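You operate a simulated robot arm through the tools that you are given. There is no shell and no other tool.

The job below is to be done with a simulated robot arm. You get a single attempt, and the scene is never put back.

TASK
Start the console and unmute the Table.
Fine: mains on; the switch marked Speaker goes on once the screen has started; then the main fader to about 7; other channels and controls stay.

Only the result counts: the job must be done as asked and must still hold three seconds after the hand-in. Knocking over, shifting, dropping, spilling or breaking anything else fails it.

THE ROBOT
A 7-joint arm with a three-finger gripper, fixed in place. Base frame: the origin is at the foot of the arm, x ahead of it, y to its left, z up; the work surface is at about z = 880. Readings come in mm, rad, newtons and seconds.
With the tool pointing down near the work surface it reaches from about 120 to 880 mm from the base axis. Its first joint turns from -2.897 to 2.897 rad. Payload 2.94 kg.
The tool frame sits at the grasp point between the pads (the TCP): z along the fingers, y along the line on which they close. The tips reach 30 mm beyond it. The gripper opens to 132 mm. The gripper's body begins 107 mm behind the TCP.
Orientation is told as [roll, pitch, yaw] about the base's x, y, z axes, in that order, counted from this pose: with the fingers straight down and closing along the base's y, the tool's x points along the base's -x, its y along +y and its z along -z.

THE INTERFACE
- The arm moves only by the tool nudge_tool. Its argument "increments" is a list of rows, each an object of numbers (a shift or turn left out is 0, a gripper value left out holds the last): "dx", "dy", "dz": the shift along the base's x, y, z in mm; "rx", "ry", "rz": the turn, a rotation vector about the base's x, y, z in rad. In form: [{"dx": .., "dy": .., "dz": .., "rx": .., "ry": .., "rz": ..}, ...]. A call has 1 to 20 rows; each row shifts and turns the commanded pose from where the row before left it. "claw" is the gripper command, from -1 (fully open) to 1 (shut), values between in proportion, set as the call begins (left out, the last holds). Each row takes 0.2 s and may step no farther than 50 mm and 0.15 rad from the row before; otherwise, or with a gripper value out of range, the whole call is refused. A pose out of reach is approached as far as the arm can. The call stops where the force on the tool passes 40 N (or 10 N more than at its start, if that is more) or the arm is blocked; 0.2 s more then pass. The fingers move at their own pace and stop on an object; they squeeze with about 23 N. The grip force told is the motor's: it shows also when the fingers shut on nothing. Time passes only in rows, and 0.2 s behind the last, so rows that do not move let the fingers close. The reply holds the time, the measured pose of the TCP, the force on the tool along the base axes, the opening and the grip force, in the units named above and with some noise, with the torque about the TCP (base axes, N m) and any sound that the robot's microphone picked up.
- Cameras (640 x 400 px; columns grow to the right, rows downward): "scene" is fixed at [59.2, 501.4, 1609.2]; the picture's right is [-0.64, -0.76, 0.00], its down [-0.46, 0.39, -0.80] and it looks along [0.61, -0.52, -0.60] (base axes); focal length 331 px, centre (320, 200). "wrist" rides on the gripper at [72, 3, -144] in the tool frame; the picture's right is [-0.04, 1.00, 0.00], its down [-0.88, -0.04, -0.48] and it looks along [-0.47, -0.02, 0.88] (tool axes); focal length 256 px, centre (320, 200). There is no depth. A picture from a camera that has moved, and an enlarged one, comes with that camera's place and axes in the base frame and with its lens. The place of the scene camera against the robot may be out by one fixed shift of up to 18 mm in any direction.
- get_image(camera): a new picture of that camera. No time passes.
- lift_body(by): slides the trunk up (or, below 0, down) by that many mm; the arm rides with it, the base frame stays. It gives what a move gives, with no picture.
- close_up(camera, box): a new picture of the part [left, top, right, bottom] of that camera's present view, enlarged. No time passes.
- hand_in(): hands the job in; it is judged then, once.

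Nothing tells you positions but the pictures and the camera data. Unless the task says otherwise, let go and move clear before handing in.

The tools are called after "Call:" as a command line: name --argument value ..., lists and objects as JSON in quotes. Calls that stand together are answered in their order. nudge_tool: Moves the arm, as the interface text tells. Its arguments: {"type":"object","properties":{"increments":{"type":"array","items":{"type":"object","properties":{"dx":{"type":"number"},"dy":{"type":"number"},"dz":{"type":"number"},"rx":{"type":"number"},"ry":{"type":"number"},"rz":{"type":"number"}}}},"claw":{"type":"number"}},"required":["increments"]} The other tools are called the same way: lift_body (by) slides the trunk up or down; get_image (camera) takes a picture; close_up (camera, box) takes an enlarged picture of a part of a camera's view; hand_in () hands the job in.

At the start:

```text
time: 0.0
position: [676.4, -49.6, 1158.0]
orientation: [0.0, 0.001, -0.001]
ft_force: [0.1, -0.3, -0.5]
wrist_torque: [-0.05, -0.03, 0.02]
opening: 131.7
grasp_force: 0.0
trunk travel left (down, up): [-300.0, 240.0]
```

scene: 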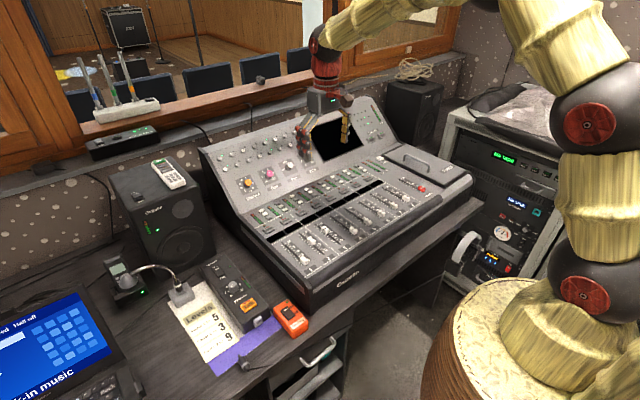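
wrist: 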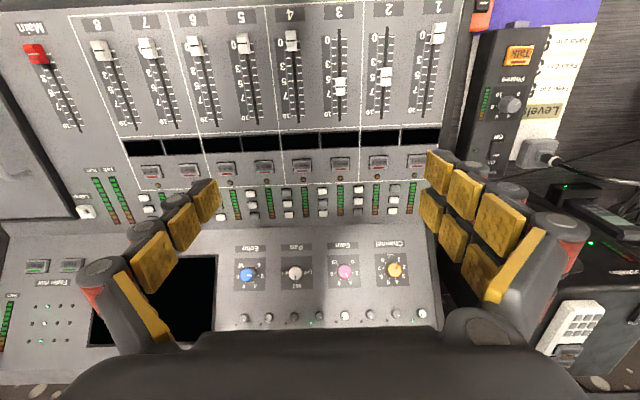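

I see a mixing console with eight channel faders and a red main fader; its screen is dark. First I'll look closer at the labels, mains switch and speaker switch.

Call:
close_up --camera "scene" --box '[180, 80, 340, 180]'

Call:
close_up --camera "scene" --box '[320, 80, 480, 180]'

Call:
close_up --camera "scene" --box '[240, 160, 440, 285]'

Call:
close_up --camera "scene" --box '[80, 60, 240, 160]'

Call:
close_up --camera "scene" --box '[150, 250, 350, 375]'

Call:
close_up --camera "scene" --box '[440, 130, 560, 280]'

Call:
close_up --camera "wrist" --box '[0, 0, 240, 150]'

Call:
close_up --camera "wrist" --box '[0, 140, 240, 290]'

Call:
close_up --camera "wrist" --box '[220, 100, 460, 250]'

Call:
close_up --camera "wrist" --box '[400, 0, 640, 150]'

```text
4.00 times, centred on (260, 130) of scene
camera zoom: at [59.2, 501.4, 1609.2], right [-0.64, -0.76, 0.0], down [-0.46, 0.39, -0.8], along [0.61, -0.52, -0.6], focal length 1325 px, centre (560, 480)
```

zoom: 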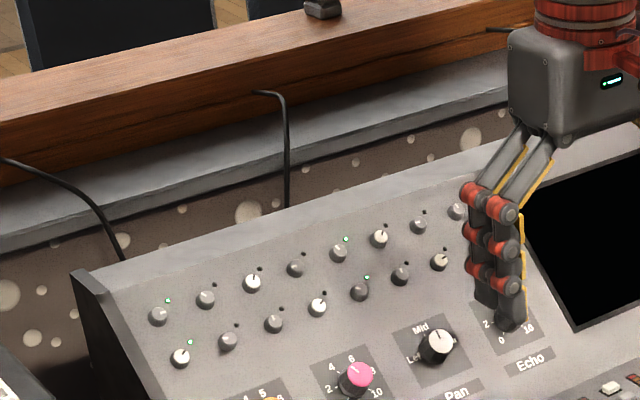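

```text
4.00 times, centred on (400, 130) of scene
camera zoom: at [59.2, 501.4, 1609.2], right [-0.64, -0.76, 0.0], down [-0.46, 0.39, -0.8], along [0.61, -0.52, -0.6], focal length 1325 px, centre (0, 480)
```

zoom: 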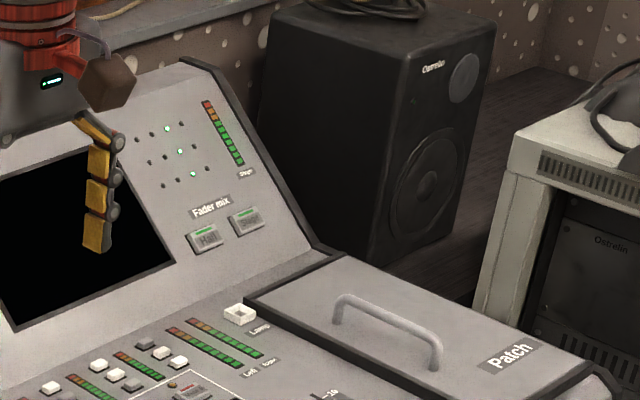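

```text
3.20 times, centred on (340, 222) of scene
camera zoom: at [59.2, 501.4, 1609.2], right [-0.64, -0.76, 0.0], down [-0.46, 0.39, -0.8], along [0.61, -0.52, -0.6], focal length 1060 px, centre (256, 128)
```

zoom: 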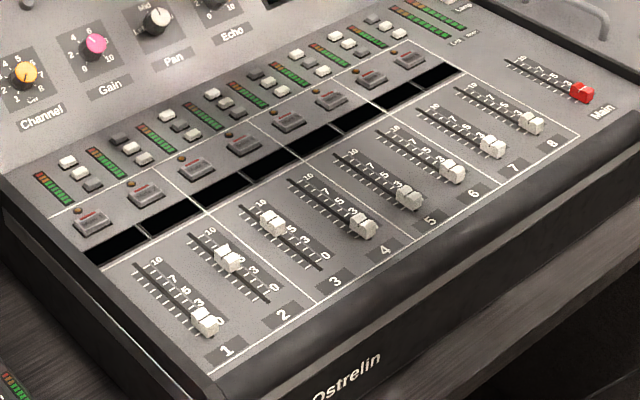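

```text
4.00 times, centred on (160, 110) of scene
camera zoom: at [59.2, 501.4, 1609.2], right [-0.64, -0.76, 0.0], down [-0.46, 0.39, -0.8], along [0.61, -0.52, -0.6], focal length 1325 px, centre (960, 560)
```

zoom: 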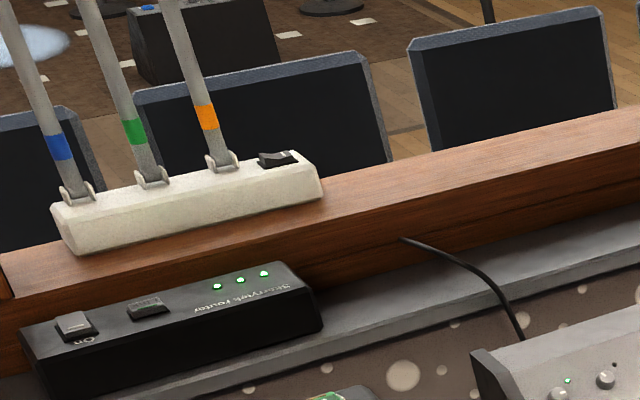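

```text
3.20 times, centred on (250, 312) of scene
camera zoom: at [59.2, 501.4, 1609.2], right [-0.64, -0.76, 0.0], down [-0.46, 0.39, -0.8], along [0.61, -0.52, -0.6], focal length 1060 px, centre (544, -160)
```

zoom: 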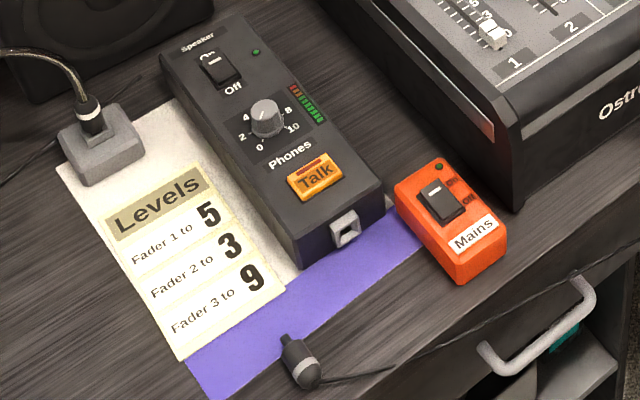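

```text
2.67 times, centred on (500, 205) of scene
camera zoom: at [59.2, 501.4, 1609.2], right [-0.64, -0.76, 0.0], down [-0.46, 0.39, -0.8], along [0.61, -0.52, -0.6], focal length 883 px, centre (-160, 187)
```

zoom: 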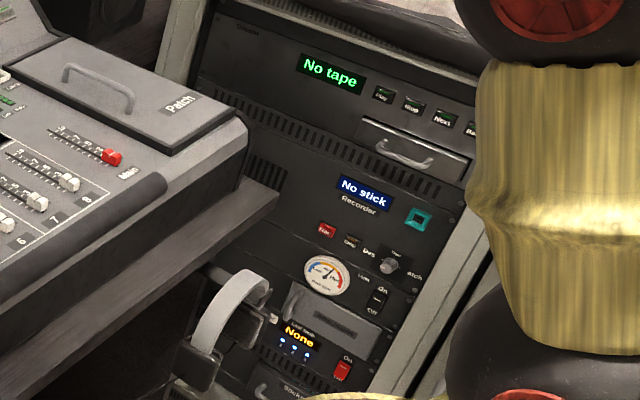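

```text
2.67 times, centred on (120, 75) of wrist
camera zoom: at [604.1, -45.8, 1301.9], right [0.04, 1.0, 0.0], down [0.88, -0.04, 0.48], along [0.47, -0.02, -0.88], focal length 683 px, centre (853, 533)
```

zoom: 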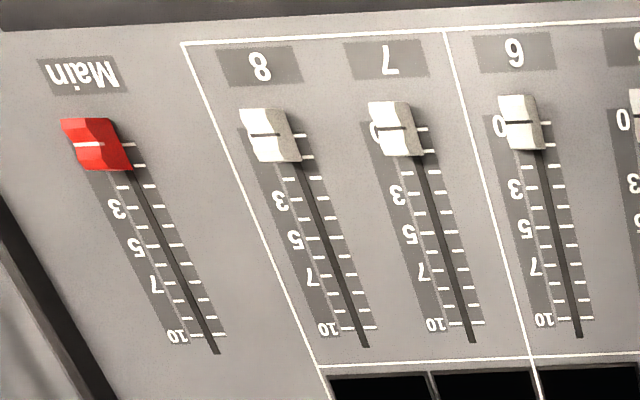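

```text
2.67 times, centred on (120, 215) of wrist
camera zoom: at [604.1, -45.8, 1301.9], right [0.04, 1.0, 0.0], down [0.88, -0.04, 0.48], along [0.47, -0.02, -0.88], focal length 683 px, centre (853, 160)
```

zoom: 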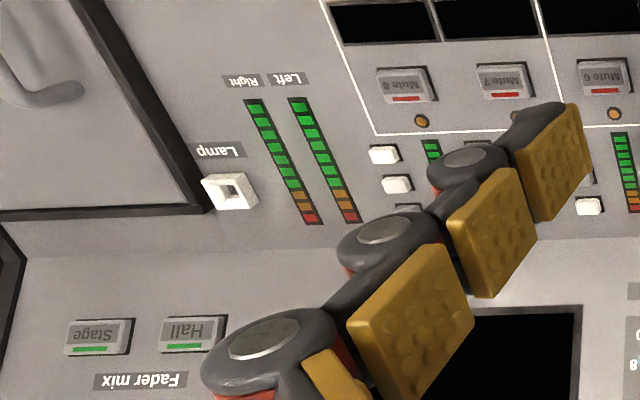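

```text
2.67 times, centred on (340, 175) of wrist
camera zoom: at [604.1, -45.8, 1301.9], right [0.04, 1.0, 0.0], down [0.88, -0.04, 0.48], along [0.47, -0.02, -0.88], focal length 683 px, centre (267, 267)
```

zoom: 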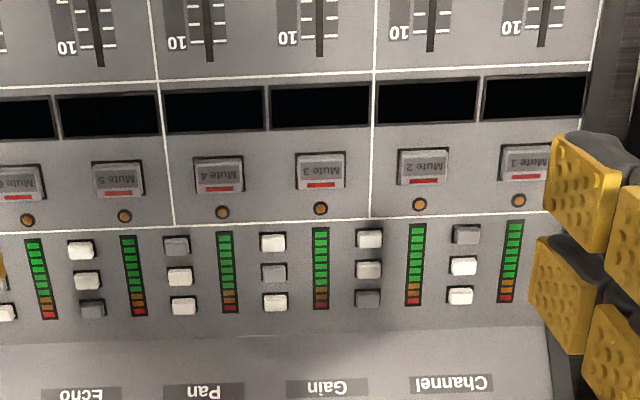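

```text
2.67 times, centred on (520, 75) of wrist
camera zoom: at [604.1, -45.8, 1301.9], right [0.04, 1.0, 0.0], down [0.88, -0.04, 0.48], along [0.47, -0.02, -0.88], focal length 683 px, centre (-213, 533)
```

zoom: 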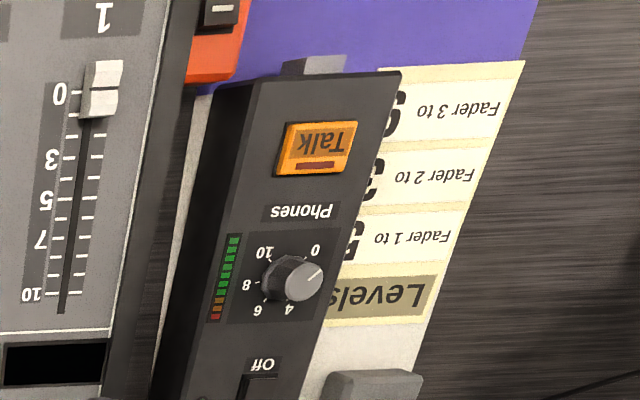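

The mains box (orange) is at the left of the console, around x≈530, y≈215, and the desk lies below the console top. I'll shut the gripper and move above the box at a safe height to look at it.

Call:
nudge_tool --claw 1 --increments '[{"dx": -24, "dy": 44}, {"dx": -24, "dy": 44}, {"dx": -24, "dy": 44}, {"dx": -24, "dy": 44}, {"dx": -24, "dy": 44}, {"dx": -26, "dy": 45}, {}, {}, {}, {}]'

Call:
get_image --camera "wrist"

Call:
get_image --camera "scene"

```text
refused: row 1 steps farther than a row can; nothing moved
```

```text
taken
camera wrist: at [604.1, -45.8, 1301.9], right [0.04, 1.0, 0.0], down [0.88, -0.04, 0.48], along [0.47, -0.02, -0.88], focal length 256 px, centre (320, 200)
```

wrist: 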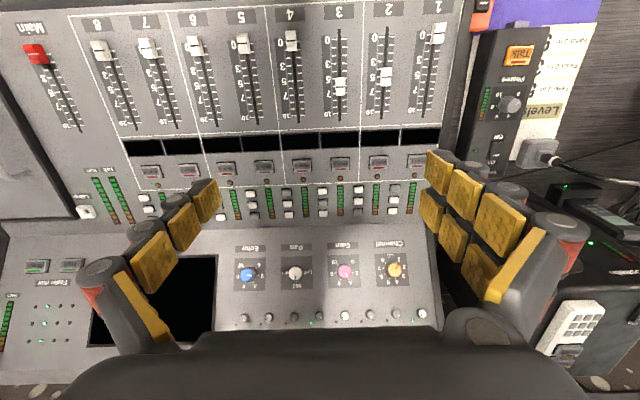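

```text
taken
```

scene: 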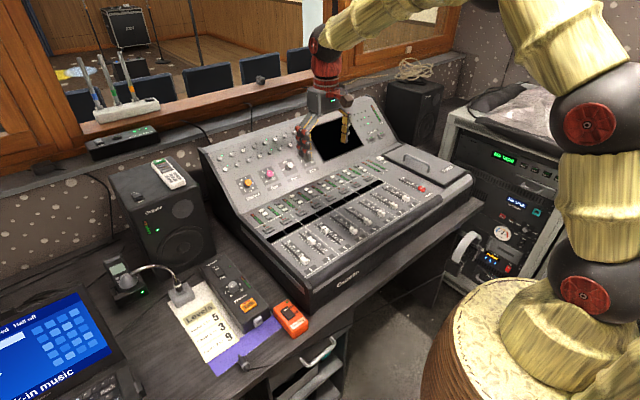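

The step was a touch over 50 mm, so nothing moved. I'll do the same move towards the mains box with smaller steps.

Call:
nudge_tool --claw 1 --increments '[{"dx": -20, "dy": 35}, {"dx": -20, "dy": 35}, {"dx": -20, "dy": 35}, {"dx": -20, "dy": 35}, {"dx": -20, "dy": 35}, {"dx": -20, "dy": 35}, {"dx": -26, "dy": 40}, {}, {}, {}]'

Call:
get_image --camera "wrist"

Call:
get_image --camera "scene"

```text
time: 2.2
position: [531.3, 202.8, 1158.1]
orientation: [0.0, -0.002, -0.002]
ft_force: [-0.1, 0.2, -0.3]
wrist_torque: [-0.03, -0.04, -0.01]
opening: 0.0
grasp_force: 22.7
trunk travel left (down, up): [-300.0, 240.0]
```

```text
taken
camera wrist: at [458.2, 205.0, 1301.4], right [0.04, 1.0, 0.0], down [0.88, -0.04, 0.48], along [0.48, -0.02, -0.88], focal length 256 px, centre (320, 200)
```

wrist: 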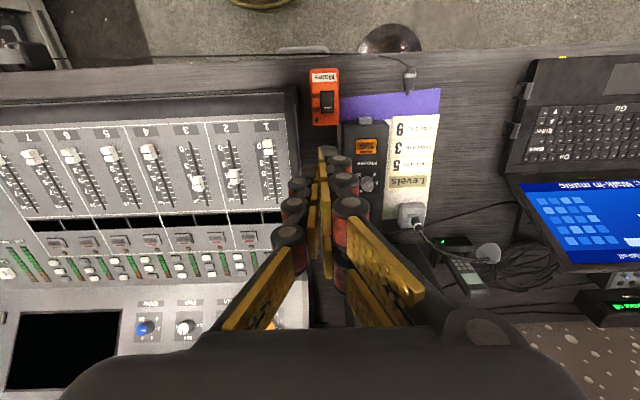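

```text
taken
```

scene: 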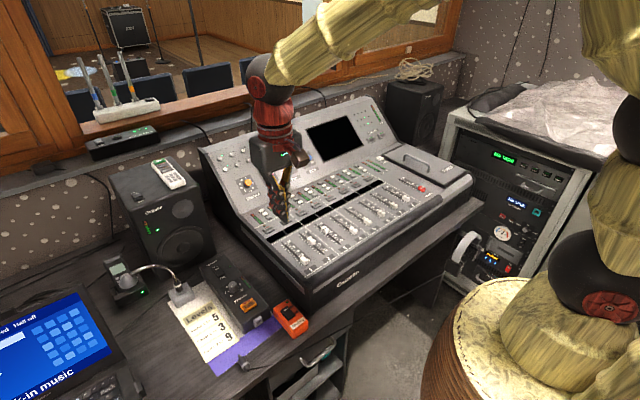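

The mains switch sits nearly below the gripper. I'll zoom in on both views to measure it.

Call:
close_up --camera "wrist" --box '[288, 50, 368, 100]'

Call:
close_up --camera "wrist" --box '[288, 90, 368, 140]'

Call:
close_up --camera "scene" --box '[260, 290, 324, 350]'

Call:
close_up --camera "scene" --box '[190, 240, 270, 290]'

```text
8.00 times, centred on (328, 75) of wrist
camera zoom: at [458.2, 205.0, 1301.4], right [0.04, 1.0, 0.0], down [0.88, -0.04, 0.48], along [0.48, -0.02, -0.88], focal length 2048 px, centre (256, 1200)
```

zoom: 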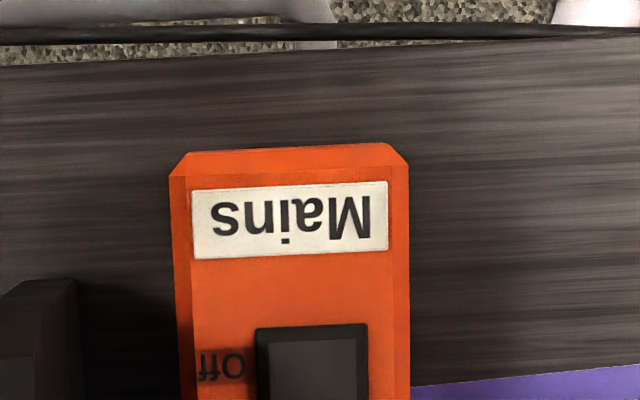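

```text
8.00 times, centred on (328, 115) of wrist
camera zoom: at [458.2, 205.0, 1301.4], right [0.04, 1.0, 0.0], down [0.88, -0.04, 0.48], along [0.48, -0.02, -0.88], focal length 2048 px, centre (256, 880)
```

zoom: 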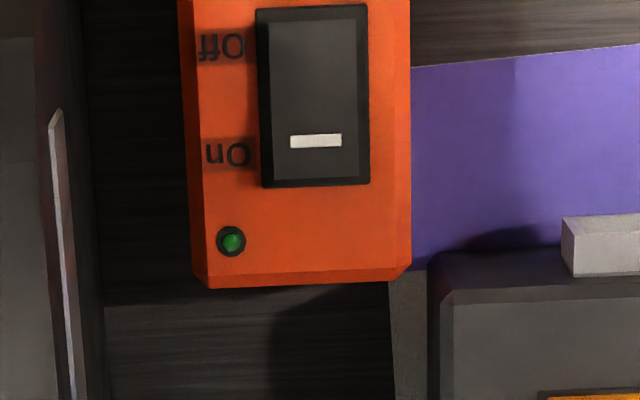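

```text
6.67 times, centred on (292, 320) of scene
camera zoom: at [59.2, 501.4, 1609.2], right [-0.64, -0.76, 0.0], down [-0.46, 0.39, -0.8], along [0.61, -0.52, -0.6], focal length 2208 px, centre (507, -600)
```

zoom: 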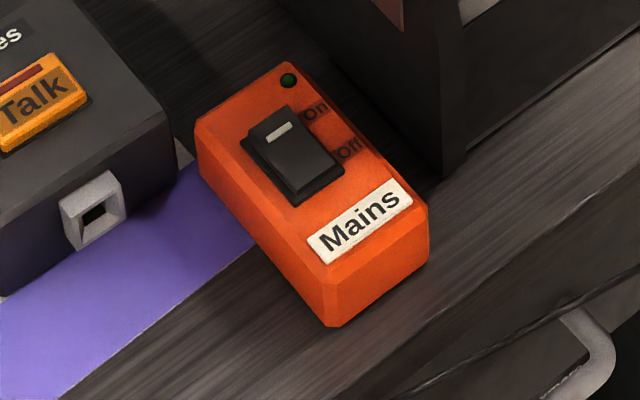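

```text
8.00 times, centred on (230, 265) of scene
camera zoom: at [59.2, 501.4, 1609.2], right [-0.64, -0.76, 0.0], down [-0.46, 0.39, -0.8], along [0.61, -0.52, -0.6], focal length 2649 px, centre (1040, -320)
```

zoom: 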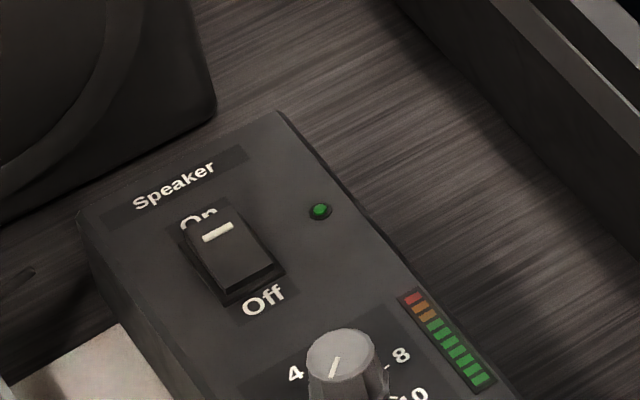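

The rocker is about 27 x 39 mm with its On half (white line) on the far side, near x≈535, y≈216. I'll descend partway and check the alignment.

Call:
nudge_tool --increments '[{"dx": 4, "dy": 13, "dz": -40}, {"dz": -48}, {"dz": -48}, {"dz": -48}, {"dz": -44}, {"dz": -30}, {}]'

Call:
get_image --camera "wrist"

Call:
close_up --camera "scene" --box '[220, 230, 380, 350]'

```text
time: 3.8
position: [533.2, 214.0, 900.2]
orientation: [0.002, 0.0, 0.0]
ft_force: [0.4, -0.8, -0.7]
wrist_torque: [-0.04, -0.02, -0.02]
opening: 0.1
grasp_force: 23.0
trunk travel left (down, up): [-300.0, 240.0]
```

```text
taken
camera wrist: at [461.8, 216.8, 1044.7], right [0.04, 1.0, 0.0], down [0.88, -0.04, 0.48], along [0.48, -0.02, -0.88], focal length 256 px, centre (320, 200)
```

wrist: 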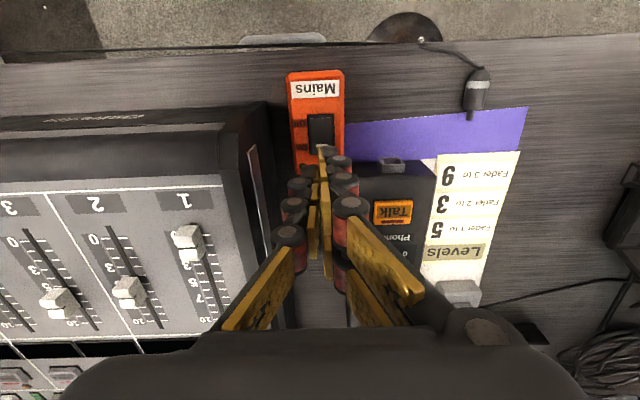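

```text
3.33 times, centred on (300, 290) of scene
camera zoom: at [59.2, 501.4, 1609.2], right [-0.64, -0.76, 0.0], down [-0.46, 0.39, -0.8], along [0.61, -0.52, -0.6], focal length 1104 px, centre (387, -100)
```

zoom: 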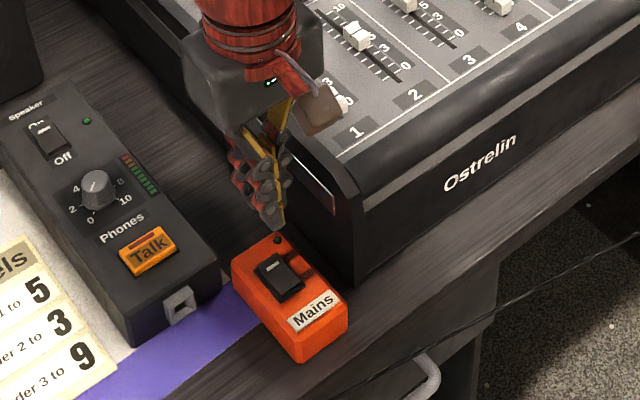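

Call:
close_up --camera "wrist" --box '[272, 60, 368, 180]'

```text
3.33 times, centred on (320, 120) of wrist
camera zoom: at [461.8, 216.8, 1044.7], right [0.04, 1.0, 0.0], down [0.88, -0.04, 0.48], along [0.48, -0.02, -0.88], focal length 853 px, centre (320, 467)
```

zoom: 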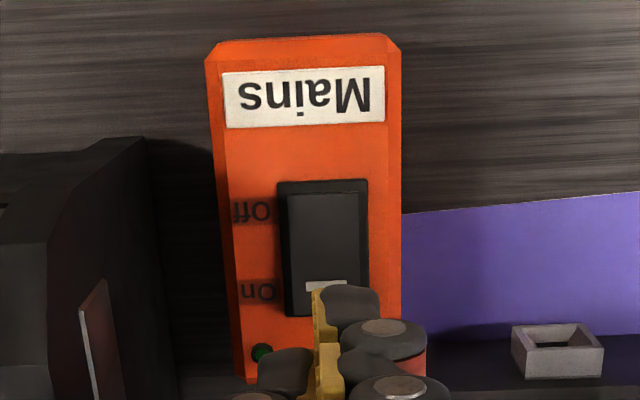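

The rocker spans about x 507–547 at y≈217, so I'll aim for x≈537, y≈217 and lower gently until it clicks.

Call:
nudge_tool --increments '[{"dx": 4, "dy": 3, "dz": -10}, {"dz": -10}, {"dz": -10}, {"dz": -6}, {"dz": -4}, {}]'

Call:
close_up --camera "scene" --box '[260, 280, 324, 340]'

Call:
close_up --camera "wrist" --box '[272, 60, 368, 180]'

```text
time: 5.2
position: [538.5, 216.5, 859.9]
orientation: [-0.001, 0.001, 0.002]
ft_force: [-0.1, -0.1, -0.1]
wrist_torque: [-0.02, 0.02, 0.03]
opening: 0.3
grasp_force: 23.2
trunk travel left (down, up): [-300.0, 240.0]
```

```text
6.67 times, centred on (292, 310) of scene
camera zoom: at [59.2, 501.4, 1609.2], right [-0.64, -0.76, 0.0], down [-0.46, 0.39, -0.8], along [0.61, -0.52, -0.6], focal length 2208 px, centre (507, -533)
```

zoom: 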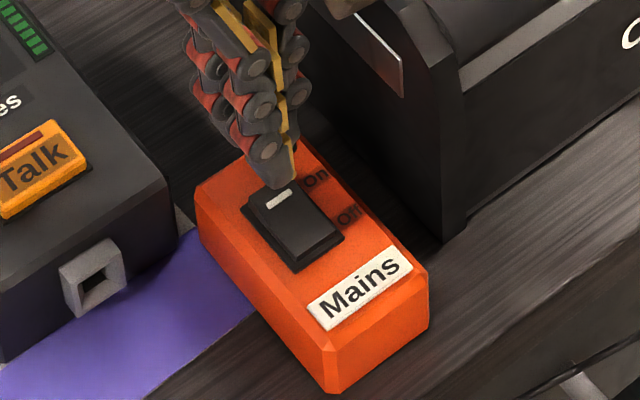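

```text
3.33 times, centred on (320, 120) of wrist
camera zoom: at [466.3, 220.1, 1003.7], right [0.04, 1.0, 0.0], down [0.88, -0.04, 0.48], along [0.48, -0.02, -0.88], focal length 853 px, centre (320, 467)
```

zoom: 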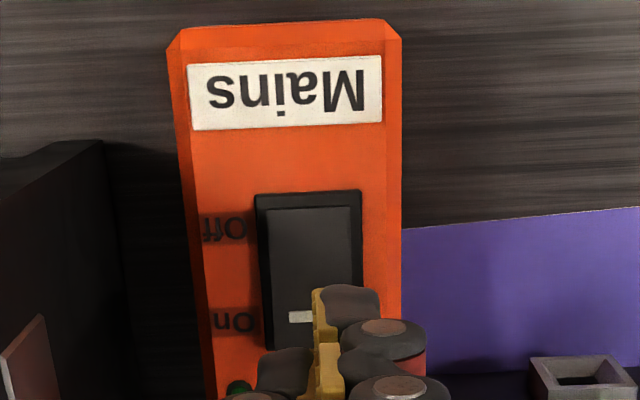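

Comparing both views, the rocker top is closer to z≈812, so the On half is centred nearer x≈533. I'll shift slightly and creep down a bit more, then recheck.

Call:
nudge_tool --increments '[{"dx": -4, "dz": -4}, {"dz": -4}, {"dz": -3}, {}]'

Call:
close_up --camera "scene" --box '[260, 280, 324, 340]'

Call:
close_up --camera "wrist" --box '[272, 60, 368, 180]'

```text
time: 6.2
position: [534.2, 217.4, 848.0]
orientation: [-0.001, -0.001, 0.0]
ft_force: [0.2, 0.1, 0.0]
wrist_torque: [-0.01, 0.02, 0.01]
opening: 0.0
grasp_force: 22.9
trunk travel left (down, up): [-300.0, 240.0]
```

```text
6.67 times, centred on (292, 310) of scene
camera zoom: at [59.2, 501.4, 1609.2], right [-0.64, -0.76, 0.0], down [-0.46, 0.39, -0.8], along [0.61, -0.52, -0.6], focal length 2208 px, centre (507, -533)
```

zoom: 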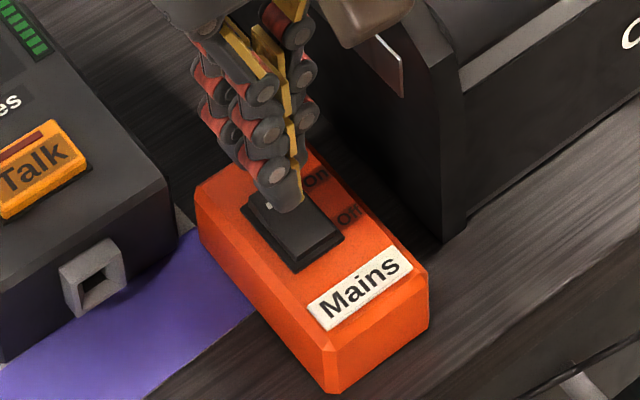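

```text
3.33 times, centred on (320, 120) of wrist
camera zoom: at [462.0, 220.2, 992.8], right [0.04, 1.0, 0.0], down [0.88, -0.04, 0.48], along [0.47, -0.02, -0.88], focal length 853 px, centre (320, 467)
```

zoom: 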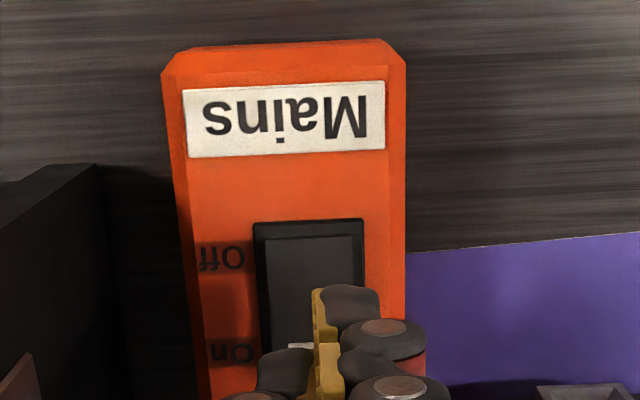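

The finger edge now overlaps the rocker's middle, so I'll move back to x≈540 where the whole tip is over the On half, then press in small steps.

Call:
nudge_tool --increments '[{"dx": 3}, {"dx": 3}, {"dz": -2}, {"dz": -2}, {"dz": -2}, {"dz": -2}, {}]'

Call:
close_up --camera "scene" --box '[260, 280, 324, 340]'

Call:
close_up --camera "wrist" --box '[272, 60, 368, 180]'

```text
time: 7.8
position: [540.9, 217.2, 840.9]
orientation: [0.0, 0.001, 0.0]
ft_force: [0.3, 0.1, -0.3]
wrist_torque: [-0.01, 0.0, -0.01]
opening: 0.2
grasp_force: 23.0
trunk travel left (down, up): [-300.0, 240.0]
```

```text
6.67 times, centred on (292, 310) of scene
camera zoom: at [59.2, 501.4, 1609.2], right [-0.64, -0.76, 0.0], down [-0.46, 0.39, -0.8], along [0.61, -0.52, -0.6], focal length 2208 px, centre (507, -533)
```

zoom: 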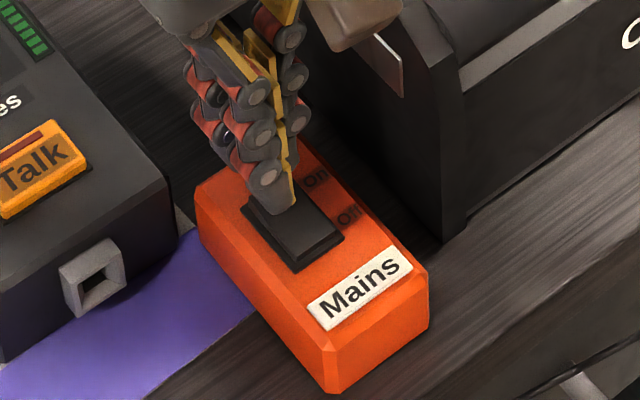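

```text
3.33 times, centred on (320, 120) of wrist
camera zoom: at [468.2, 220.5, 984.9], right [0.04, 1.0, 0.0], down [0.88, -0.04, 0.48], along [0.47, -0.02, -0.88], focal length 853 px, centre (320, 467)
```

zoom: 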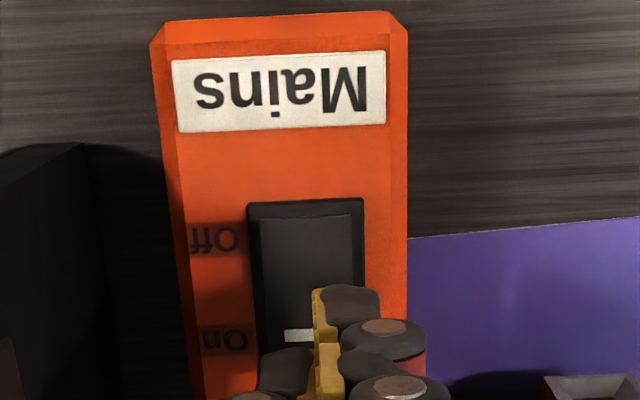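

Call:
nudge_tool --increments '[{"dx": 1, "dz": -2}, {"dz": -2}, {"dz": -2}, {"dz": -2}, {}]'

Call:
close_up --camera "scene" --box '[260, 280, 324, 340]'

Call:
close_up --camera "wrist" --box '[272, 60, 368, 180]'

```text
time: 9.0
position: [540.7, 218.6, 832.6]
orientation: [0.0, 0.0, -0.001]
ft_force: [-0.2, -0.6, 0.0]
wrist_torque: [-0.02, 0.01, 0.03]
opening: 0.2
grasp_force: 23.3
trunk travel left (down, up): [-300.0, 240.0]
```

```text
6.67 times, centred on (292, 310) of scene
camera zoom: at [59.2, 501.4, 1609.2], right [-0.64, -0.76, 0.0], down [-0.46, 0.39, -0.8], along [0.61, -0.52, -0.6], focal length 2208 px, centre (507, -533)
```

zoom: 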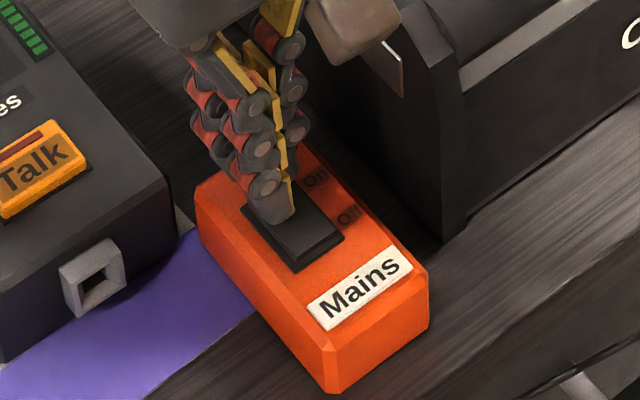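

```text
3.33 times, centred on (320, 120) of wrist
camera zoom: at [469.4, 220.5, 976.7], right [0.04, 1.0, 0.0], down [0.88, -0.04, 0.48], along [0.48, -0.02, -0.88], focal length 853 px, centre (320, 467)
```

zoom: 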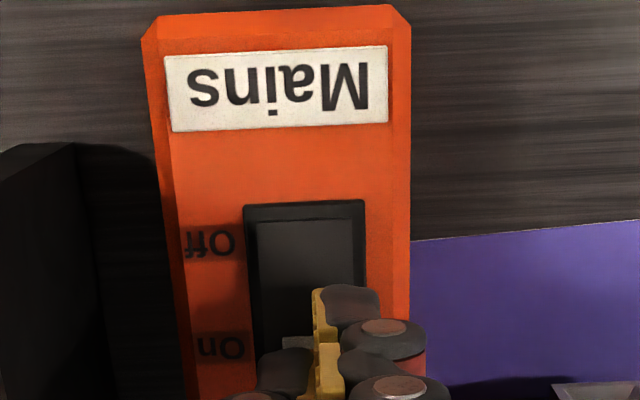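

No contact yet, so the top is lower than estimated (about z 790). I'll nudge y slightly right and keep creeping down.

Call:
nudge_tool --increments '[{"dy": -2}, {"dz": -2}, {"dz": -2}, {"dz": -2}, {"dz": -1}, {}]'

Call:
close_up --camera "scene" --box '[260, 280, 324, 340]'

Call:
close_up --camera "wrist" --box '[272, 60, 368, 180]'

```text
time: 10.4
position: [542.7, 214.1, 825.4]
orientation: [0.001, 0.0, 0.0]
ft_force: [1.1, 0.6, 0.9]
wrist_torque: [-0.02, -0.01, 0.0]
opening: 0.0
grasp_force: 23.1
trunk travel left (down, up): [-300.0, 240.0]
```

```text
6.67 times, centred on (292, 310) of scene
camera zoom: at [59.2, 501.4, 1609.2], right [-0.64, -0.76, 0.0], down [-0.46, 0.39, -0.8], along [0.61, -0.52, -0.6], focal length 2208 px, centre (507, -533)
```

zoom: 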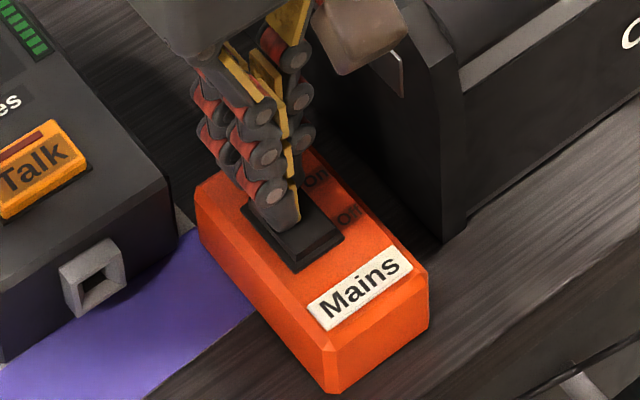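

```text
3.33 times, centred on (320, 120) of wrist
camera zoom: at [469.1, 218.1, 969.6], right [0.04, 1.0, 0.0], down [0.88, -0.04, 0.48], along [0.47, -0.02, -0.88], focal length 853 px, centre (320, 467)
```

zoom: 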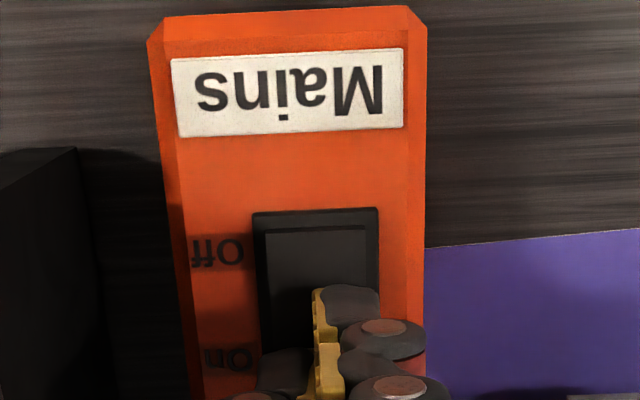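

Call:
nudge_tool --increments '[{"dx": 3}, {"dz": -1.5}, {"dz": -1.5}, {"dz": -1.5}, {"dz": -1.5}, {}]'

Call:
close_up --camera "scene" --box '[260, 280, 324, 340]'

Call:
close_up --camera "wrist" --box '[272, 60, 368, 180]'

```text
time: 11.6
position: [545.7, 216.0, 824.6]
orientation: [0.002, -0.003, -0.001]
ft_force: [-9.5, -3.1, 22.5]
wrist_torque: [-0.02, 0.77, 0.08]
opening: 5.9
grasp_force: 28.6
trunk travel left (down, up): [-300.0, 240.0]
stopped in row 5: the force on the tool passed its limit at 43 N (the readings are from after the stop); the commanded pose is now the measured one
```

```text
6.67 times, centred on (292, 310) of scene
camera zoom: at [59.2, 501.4, 1609.2], right [-0.64, -0.76, 0.0], down [-0.46, 0.39, -0.8], along [0.61, -0.52, -0.6], focal length 2208 px, centre (507, -533)
```

zoom: 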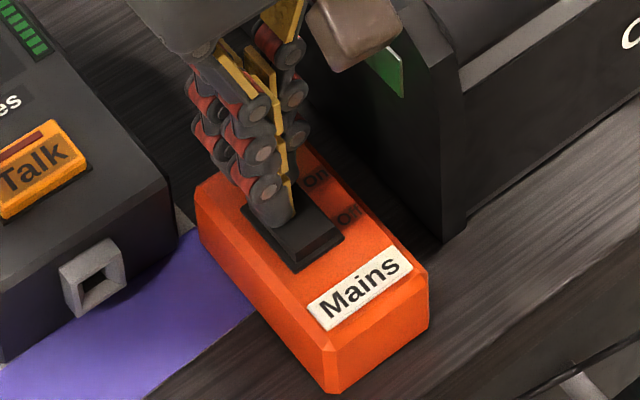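

```text
3.33 times, centred on (320, 120) of wrist
camera zoom: at [472.2, 218.2, 968.3], right [0.04, 1.0, 0.0], down [0.88, -0.04, 0.48], along [0.48, -0.02, -0.88], focal length 853 px, centre (320, 467)
```

zoom: 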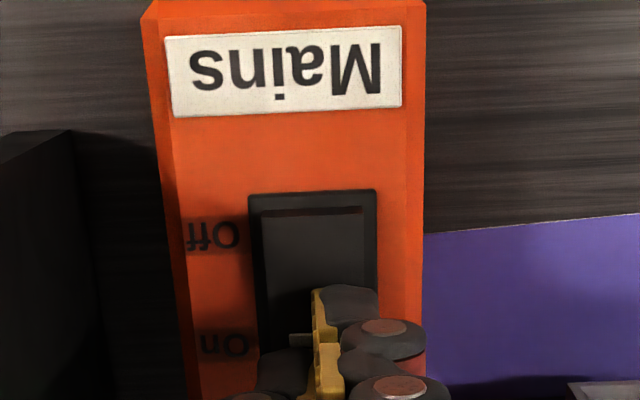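

The strip on the console's side has turned green and the rocker appears flipped to On. I'll lift off and look.

Call:
nudge_tool --increments '[{"dz": 5}, {"dz": 20}, {"dz": 40}, {"dz": 50}, {"dz": 50}, {"dz": 50}, {"dz": 50}]'

Call:
get_image --camera "wrist"

Call:
get_image --camera "scene"

Call:
close_up --camera "scene" --box '[260, 290, 324, 350]'

Call:
close_up --camera "scene" --box '[240, 110, 440, 270]'

```text
time: 13.2
position: [546.5, 216.7, 1088.2]
orientation: [0.0, 0.0, -0.001]
ft_force: [0.4, 0.1, -0.3]
wrist_torque: [0.0, -0.04, -0.01]
opening: 0.0
grasp_force: 28.4
trunk travel left (down, up): [-300.0, 240.0]
```

```text
taken
camera wrist: at [473.8, 218.7, 1232.0], right [0.04, 1.0, 0.0], down [0.88, -0.04, 0.48], along [0.48, -0.02, -0.88], focal length 256 px, centre (320, 200)
```

wrist: 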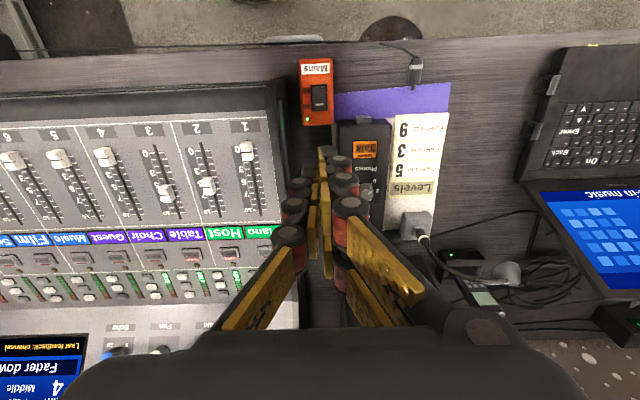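

```text
taken
```

scene: 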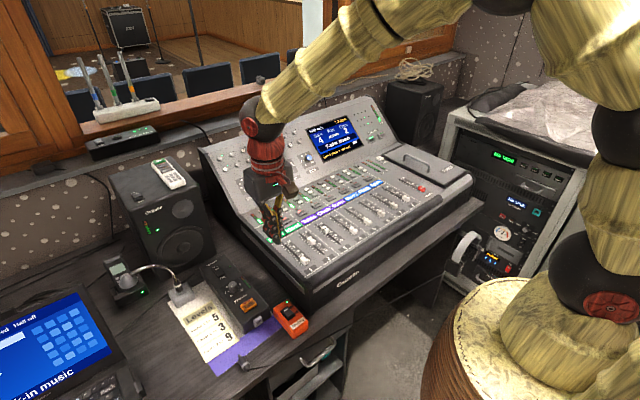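

```text
6.67 times, centred on (292, 320) of scene
camera zoom: at [59.2, 501.4, 1609.2], right [-0.64, -0.76, 0.0], down [-0.46, 0.39, -0.8], along [0.61, -0.52, -0.6], focal length 2208 px, centre (507, -600)
```

zoom: 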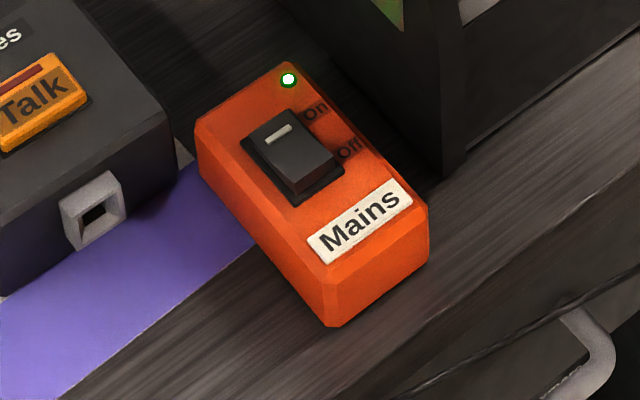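

```text
2.50 times, centred on (340, 190) of scene
camera zoom: at [59.2, 501.4, 1609.2], right [-0.64, -0.76, 0.0], down [-0.46, 0.39, -0.8], along [0.61, -0.52, -0.6], focal length 828 px, centre (270, 225)
```

zoom: 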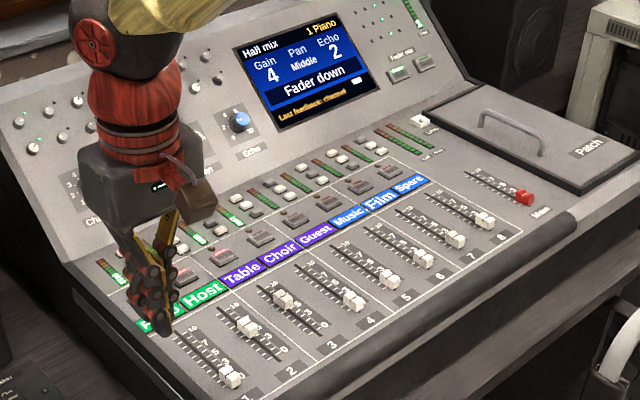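

The mains LED is lit and the screen shows a page. Let me read the strips and screen closely before the speaker switch.

Call:
close_up --camera "wrist" --box '[110, 120, 290, 310]'

Call:
close_up --camera "scene" --box '[295, 115, 405, 185]'

Call:
close_up --camera "scene" --box '[190, 240, 270, 290]'

Call:
close_up --camera "wrist" --box '[300, 100, 480, 240]'

```text
2.11 times, centred on (200, 215) of wrist
camera zoom: at [473.8, 218.7, 1232.0], right [0.04, 1.0, 0.0], down [0.88, -0.04, 0.48], along [0.48, -0.02, -0.88], focal length 539 px, centre (573, 168)
```

zoom: 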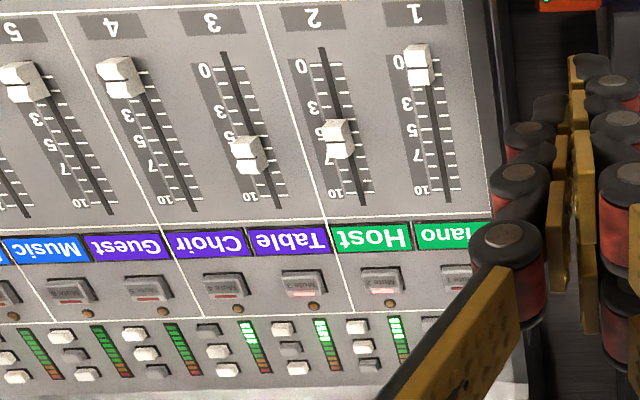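

```text
5.71 times, centred on (350, 150) of scene
camera zoom: at [59.2, 501.4, 1609.2], right [-0.64, -0.76, 0.0], down [-0.46, 0.39, -0.8], along [0.61, -0.52, -0.6], focal length 1892 px, centre (149, 486)
```

zoom: 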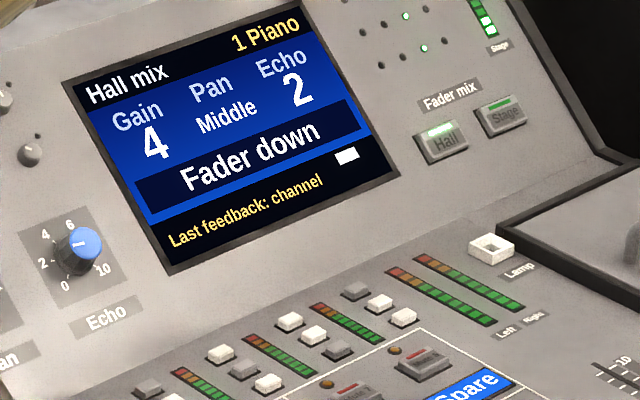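

```text
8.00 times, centred on (230, 265) of scene
camera zoom: at [59.2, 501.4, 1609.2], right [-0.64, -0.76, 0.0], down [-0.46, 0.39, -0.8], along [0.61, -0.52, -0.6], focal length 2649 px, centre (1040, -320)
```

zoom: 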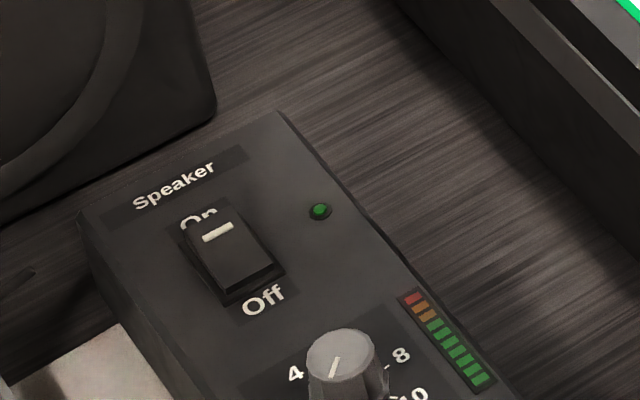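

```text
2.86 times, centred on (390, 170) of wrist
camera zoom: at [473.8, 218.7, 1232.0], right [0.04, 1.0, 0.0], down [0.88, -0.04, 0.48], along [0.48, -0.02, -0.88], focal length 731 px, centre (120, 286)
```

zoom: 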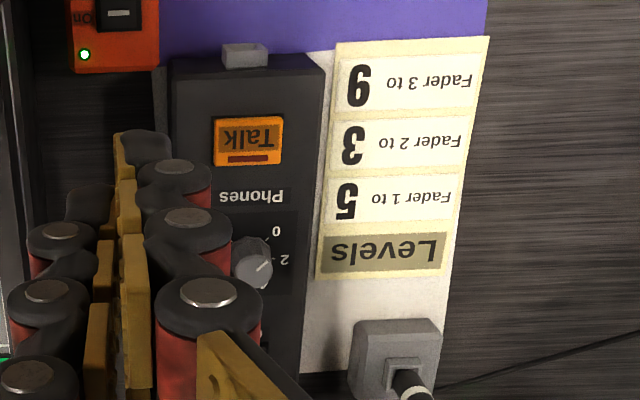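

Table is channel 3 and its Mute 3 lamp looks lit; the screen is running, so now the Speaker switch (about x≈782, y≈297). I'll go up and over to view it.

Call:
nudge_tool --increments '[{"dz": 45}, {"dx": 40, "dy": 15}, {"dx": 40, "dy": 15}, {"dx": 40, "dy": 15}, {"dx": 40, "dy": 15}, {"dx": 40, "dy": 15}, {"dz": -30}, {}]'

Call:
get_image --camera "wrist"

Call:
get_image --camera "scene"

```text
time: 15.0
position: [747.3, 290.1, 1102.3]
orientation: [0.001, -0.002, 0.0]
ft_force: [-0.4, -0.5, 0.0]
wrist_torque: [0.03, -0.01, 0.04]
opening: 0.0
grasp_force: 28.2
trunk travel left (down, up): [-300.0, 240.0]
```

```text
taken
camera wrist: at [673.8, 293.2, 1245.2], right [0.04, 1.0, 0.0], down [0.88, -0.04, 0.48], along [0.48, -0.02, -0.88], focal length 256 px, centre (320, 200)
```

wrist: 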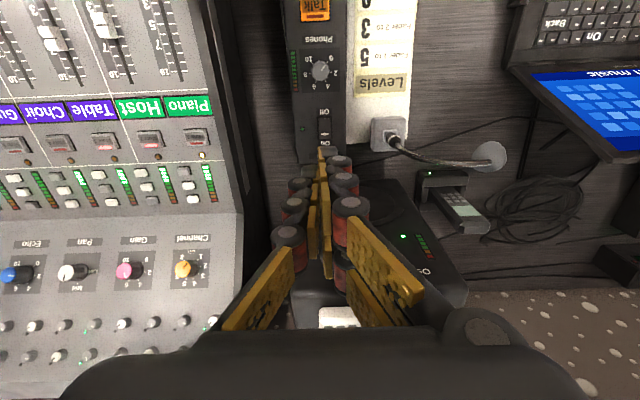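

```text
taken
```

scene: 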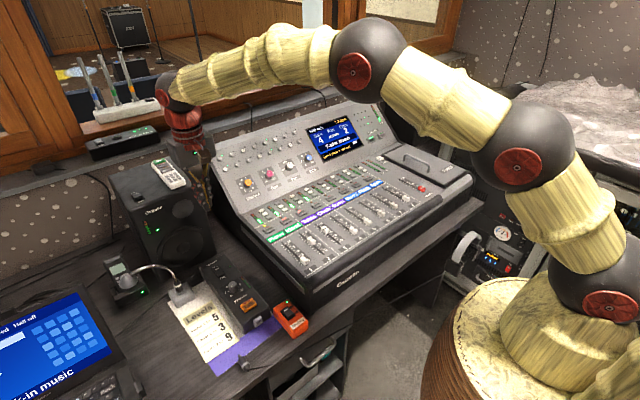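

Call:
close_up --camera "wrist" --box '[240, 80, 480, 330]'

Call:
close_up --camera "wrist" --box '[280, 90, 376, 160]'

Call:
close_up --camera "scene" --box '[90, 80, 282, 300]'

```text
1.60 times, centred on (360, 205) of wrist
camera zoom: at [673.8, 293.2, 1245.2], right [0.04, 1.0, 0.0], down [0.88, -0.04, 0.48], along [0.48, -0.02, -0.88], focal length 410 px, centre (256, 192)
```

zoom: 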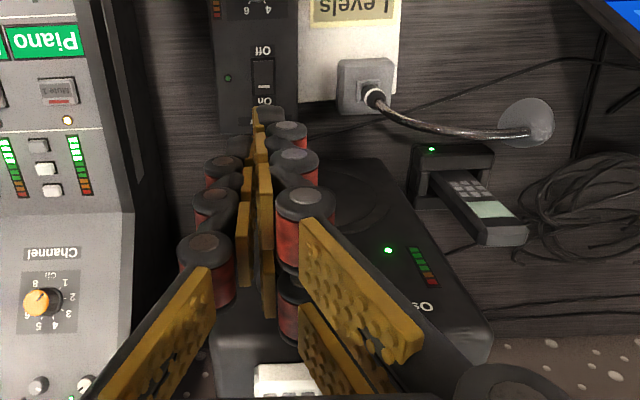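

```text
5.71 times, centred on (328, 125) of wrist
camera zoom: at [673.8, 293.2, 1245.2], right [0.04, 1.0, 0.0], down [0.88, -0.04, 0.48], along [0.48, -0.02, -0.88], focal length 1463 px, centre (274, 629)
```

zoom: 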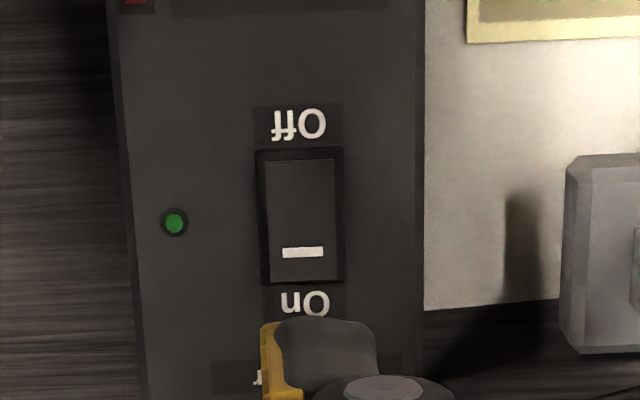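

```text
1.82 times, centred on (186, 190) of scene
camera zoom: at [59.2, 501.4, 1609.2], right [-0.64, -0.76, 0.0], down [-0.46, 0.39, -0.8], along [0.61, -0.52, -0.6], focal length 602 px, centre (564, 218)
```

zoom: 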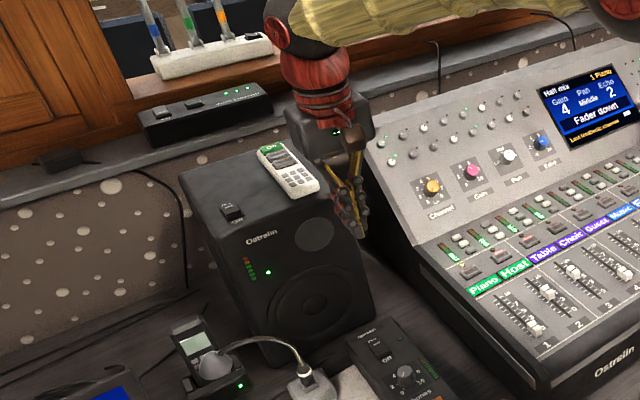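

The Speaker rocker spans about x 754–793 at y≈297 with its On side on the far end; the monitor box stands well behind it (x≈900). I'll lower towards x≈788, y≈297 in stages.

Call:
nudge_tool --increments '[{"dx": 20, "dy": 4, "dz": -40}, {"dx": 20, "dy": 3, "dz": -44}, {"dz": -45}, {"dz": -45}, {"dz": -40}, {"dz": -20}, {}]'

Call:
close_up --camera "wrist" --box '[256, 60, 384, 180]'

Call:
close_up --camera "scene" --box '[160, 200, 280, 300]'

```text
time: 16.6
position: [786.7, 297.3, 867.9]
orientation: [0.002, -0.003, 0.0]
ft_force: [0.0, 0.5, 0.1]
wrist_torque: [0.0, 0.01, 0.02]
opening: 0.0
grasp_force: 29.2
trunk travel left (down, up): [-300.0, 240.0]
```

```text
3.33 times, centred on (320, 120) of wrist
camera zoom: at [714.0, 300.4, 1012.6], right [0.04, 1.0, 0.0], down [0.88, -0.04, 0.48], along [0.48, -0.02, -0.88], focal length 853 px, centre (320, 467)
```

zoom: 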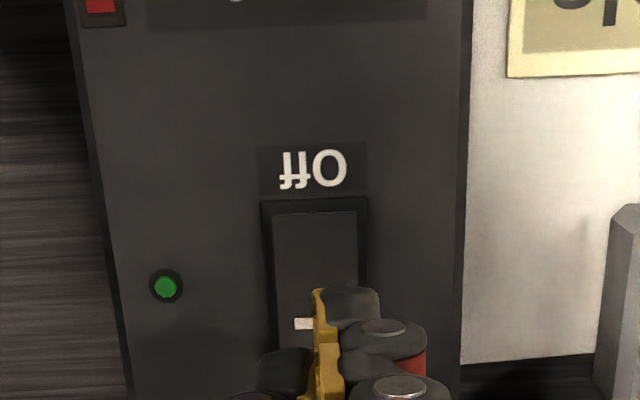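

```text
4.00 times, centred on (220, 250) of scene
camera zoom: at [59.2, 501.4, 1609.2], right [-0.64, -0.76, 0.0], down [-0.46, 0.39, -0.8], along [0.61, -0.52, -0.6], focal length 1325 px, centre (720, 0)
```

zoom: 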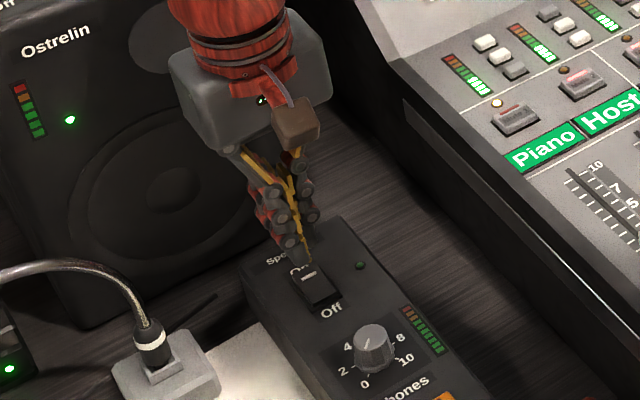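

Alignment in y is good. I'll move about 4 mm farther onto the On end and creep down.

Call:
nudge_tool --increments '[{"dx": 4, "dz": -5}, {"dz": -5}, {"dz": -5}, {"dz": -5}, {"dz": -3}, {"dz": -2}, {"dz": -2}, {}]'

Call:
close_up --camera "wrist" --box '[256, 60, 384, 180]'

Call:
close_up --camera "scene" --box '[180, 235, 260, 305]'

```text
time: 18.4
position: [791.3, 298.5, 842.0]
orientation: [0.001, -0.002, 0.002]
ft_force: [-0.4, 0.9, 0.1]
wrist_torque: [0.0, -0.01, 0.0]
opening: 0.0
grasp_force: 28.5
trunk travel left (down, up): [-300.0, 240.0]
```

```text
3.33 times, centred on (320, 120) of wrist
camera zoom: at [717.8, 300.8, 985.2], right [0.04, 1.0, 0.0], down [0.88, -0.04, 0.48], along [0.48, -0.02, -0.88], focal length 853 px, centre (320, 467)
```

zoom: 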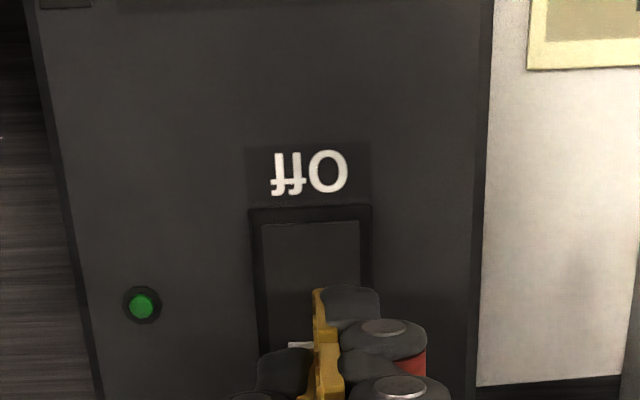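

```text
5.71 times, centred on (220, 270) of scene
camera zoom: at [59.2, 501.4, 1609.2], right [-0.64, -0.76, 0.0], down [-0.46, 0.39, -0.8], along [0.61, -0.52, -0.6], focal length 1892 px, centre (891, -200)
```

zoom: 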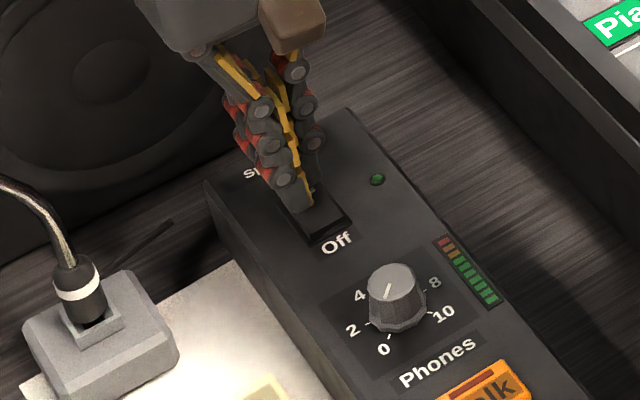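

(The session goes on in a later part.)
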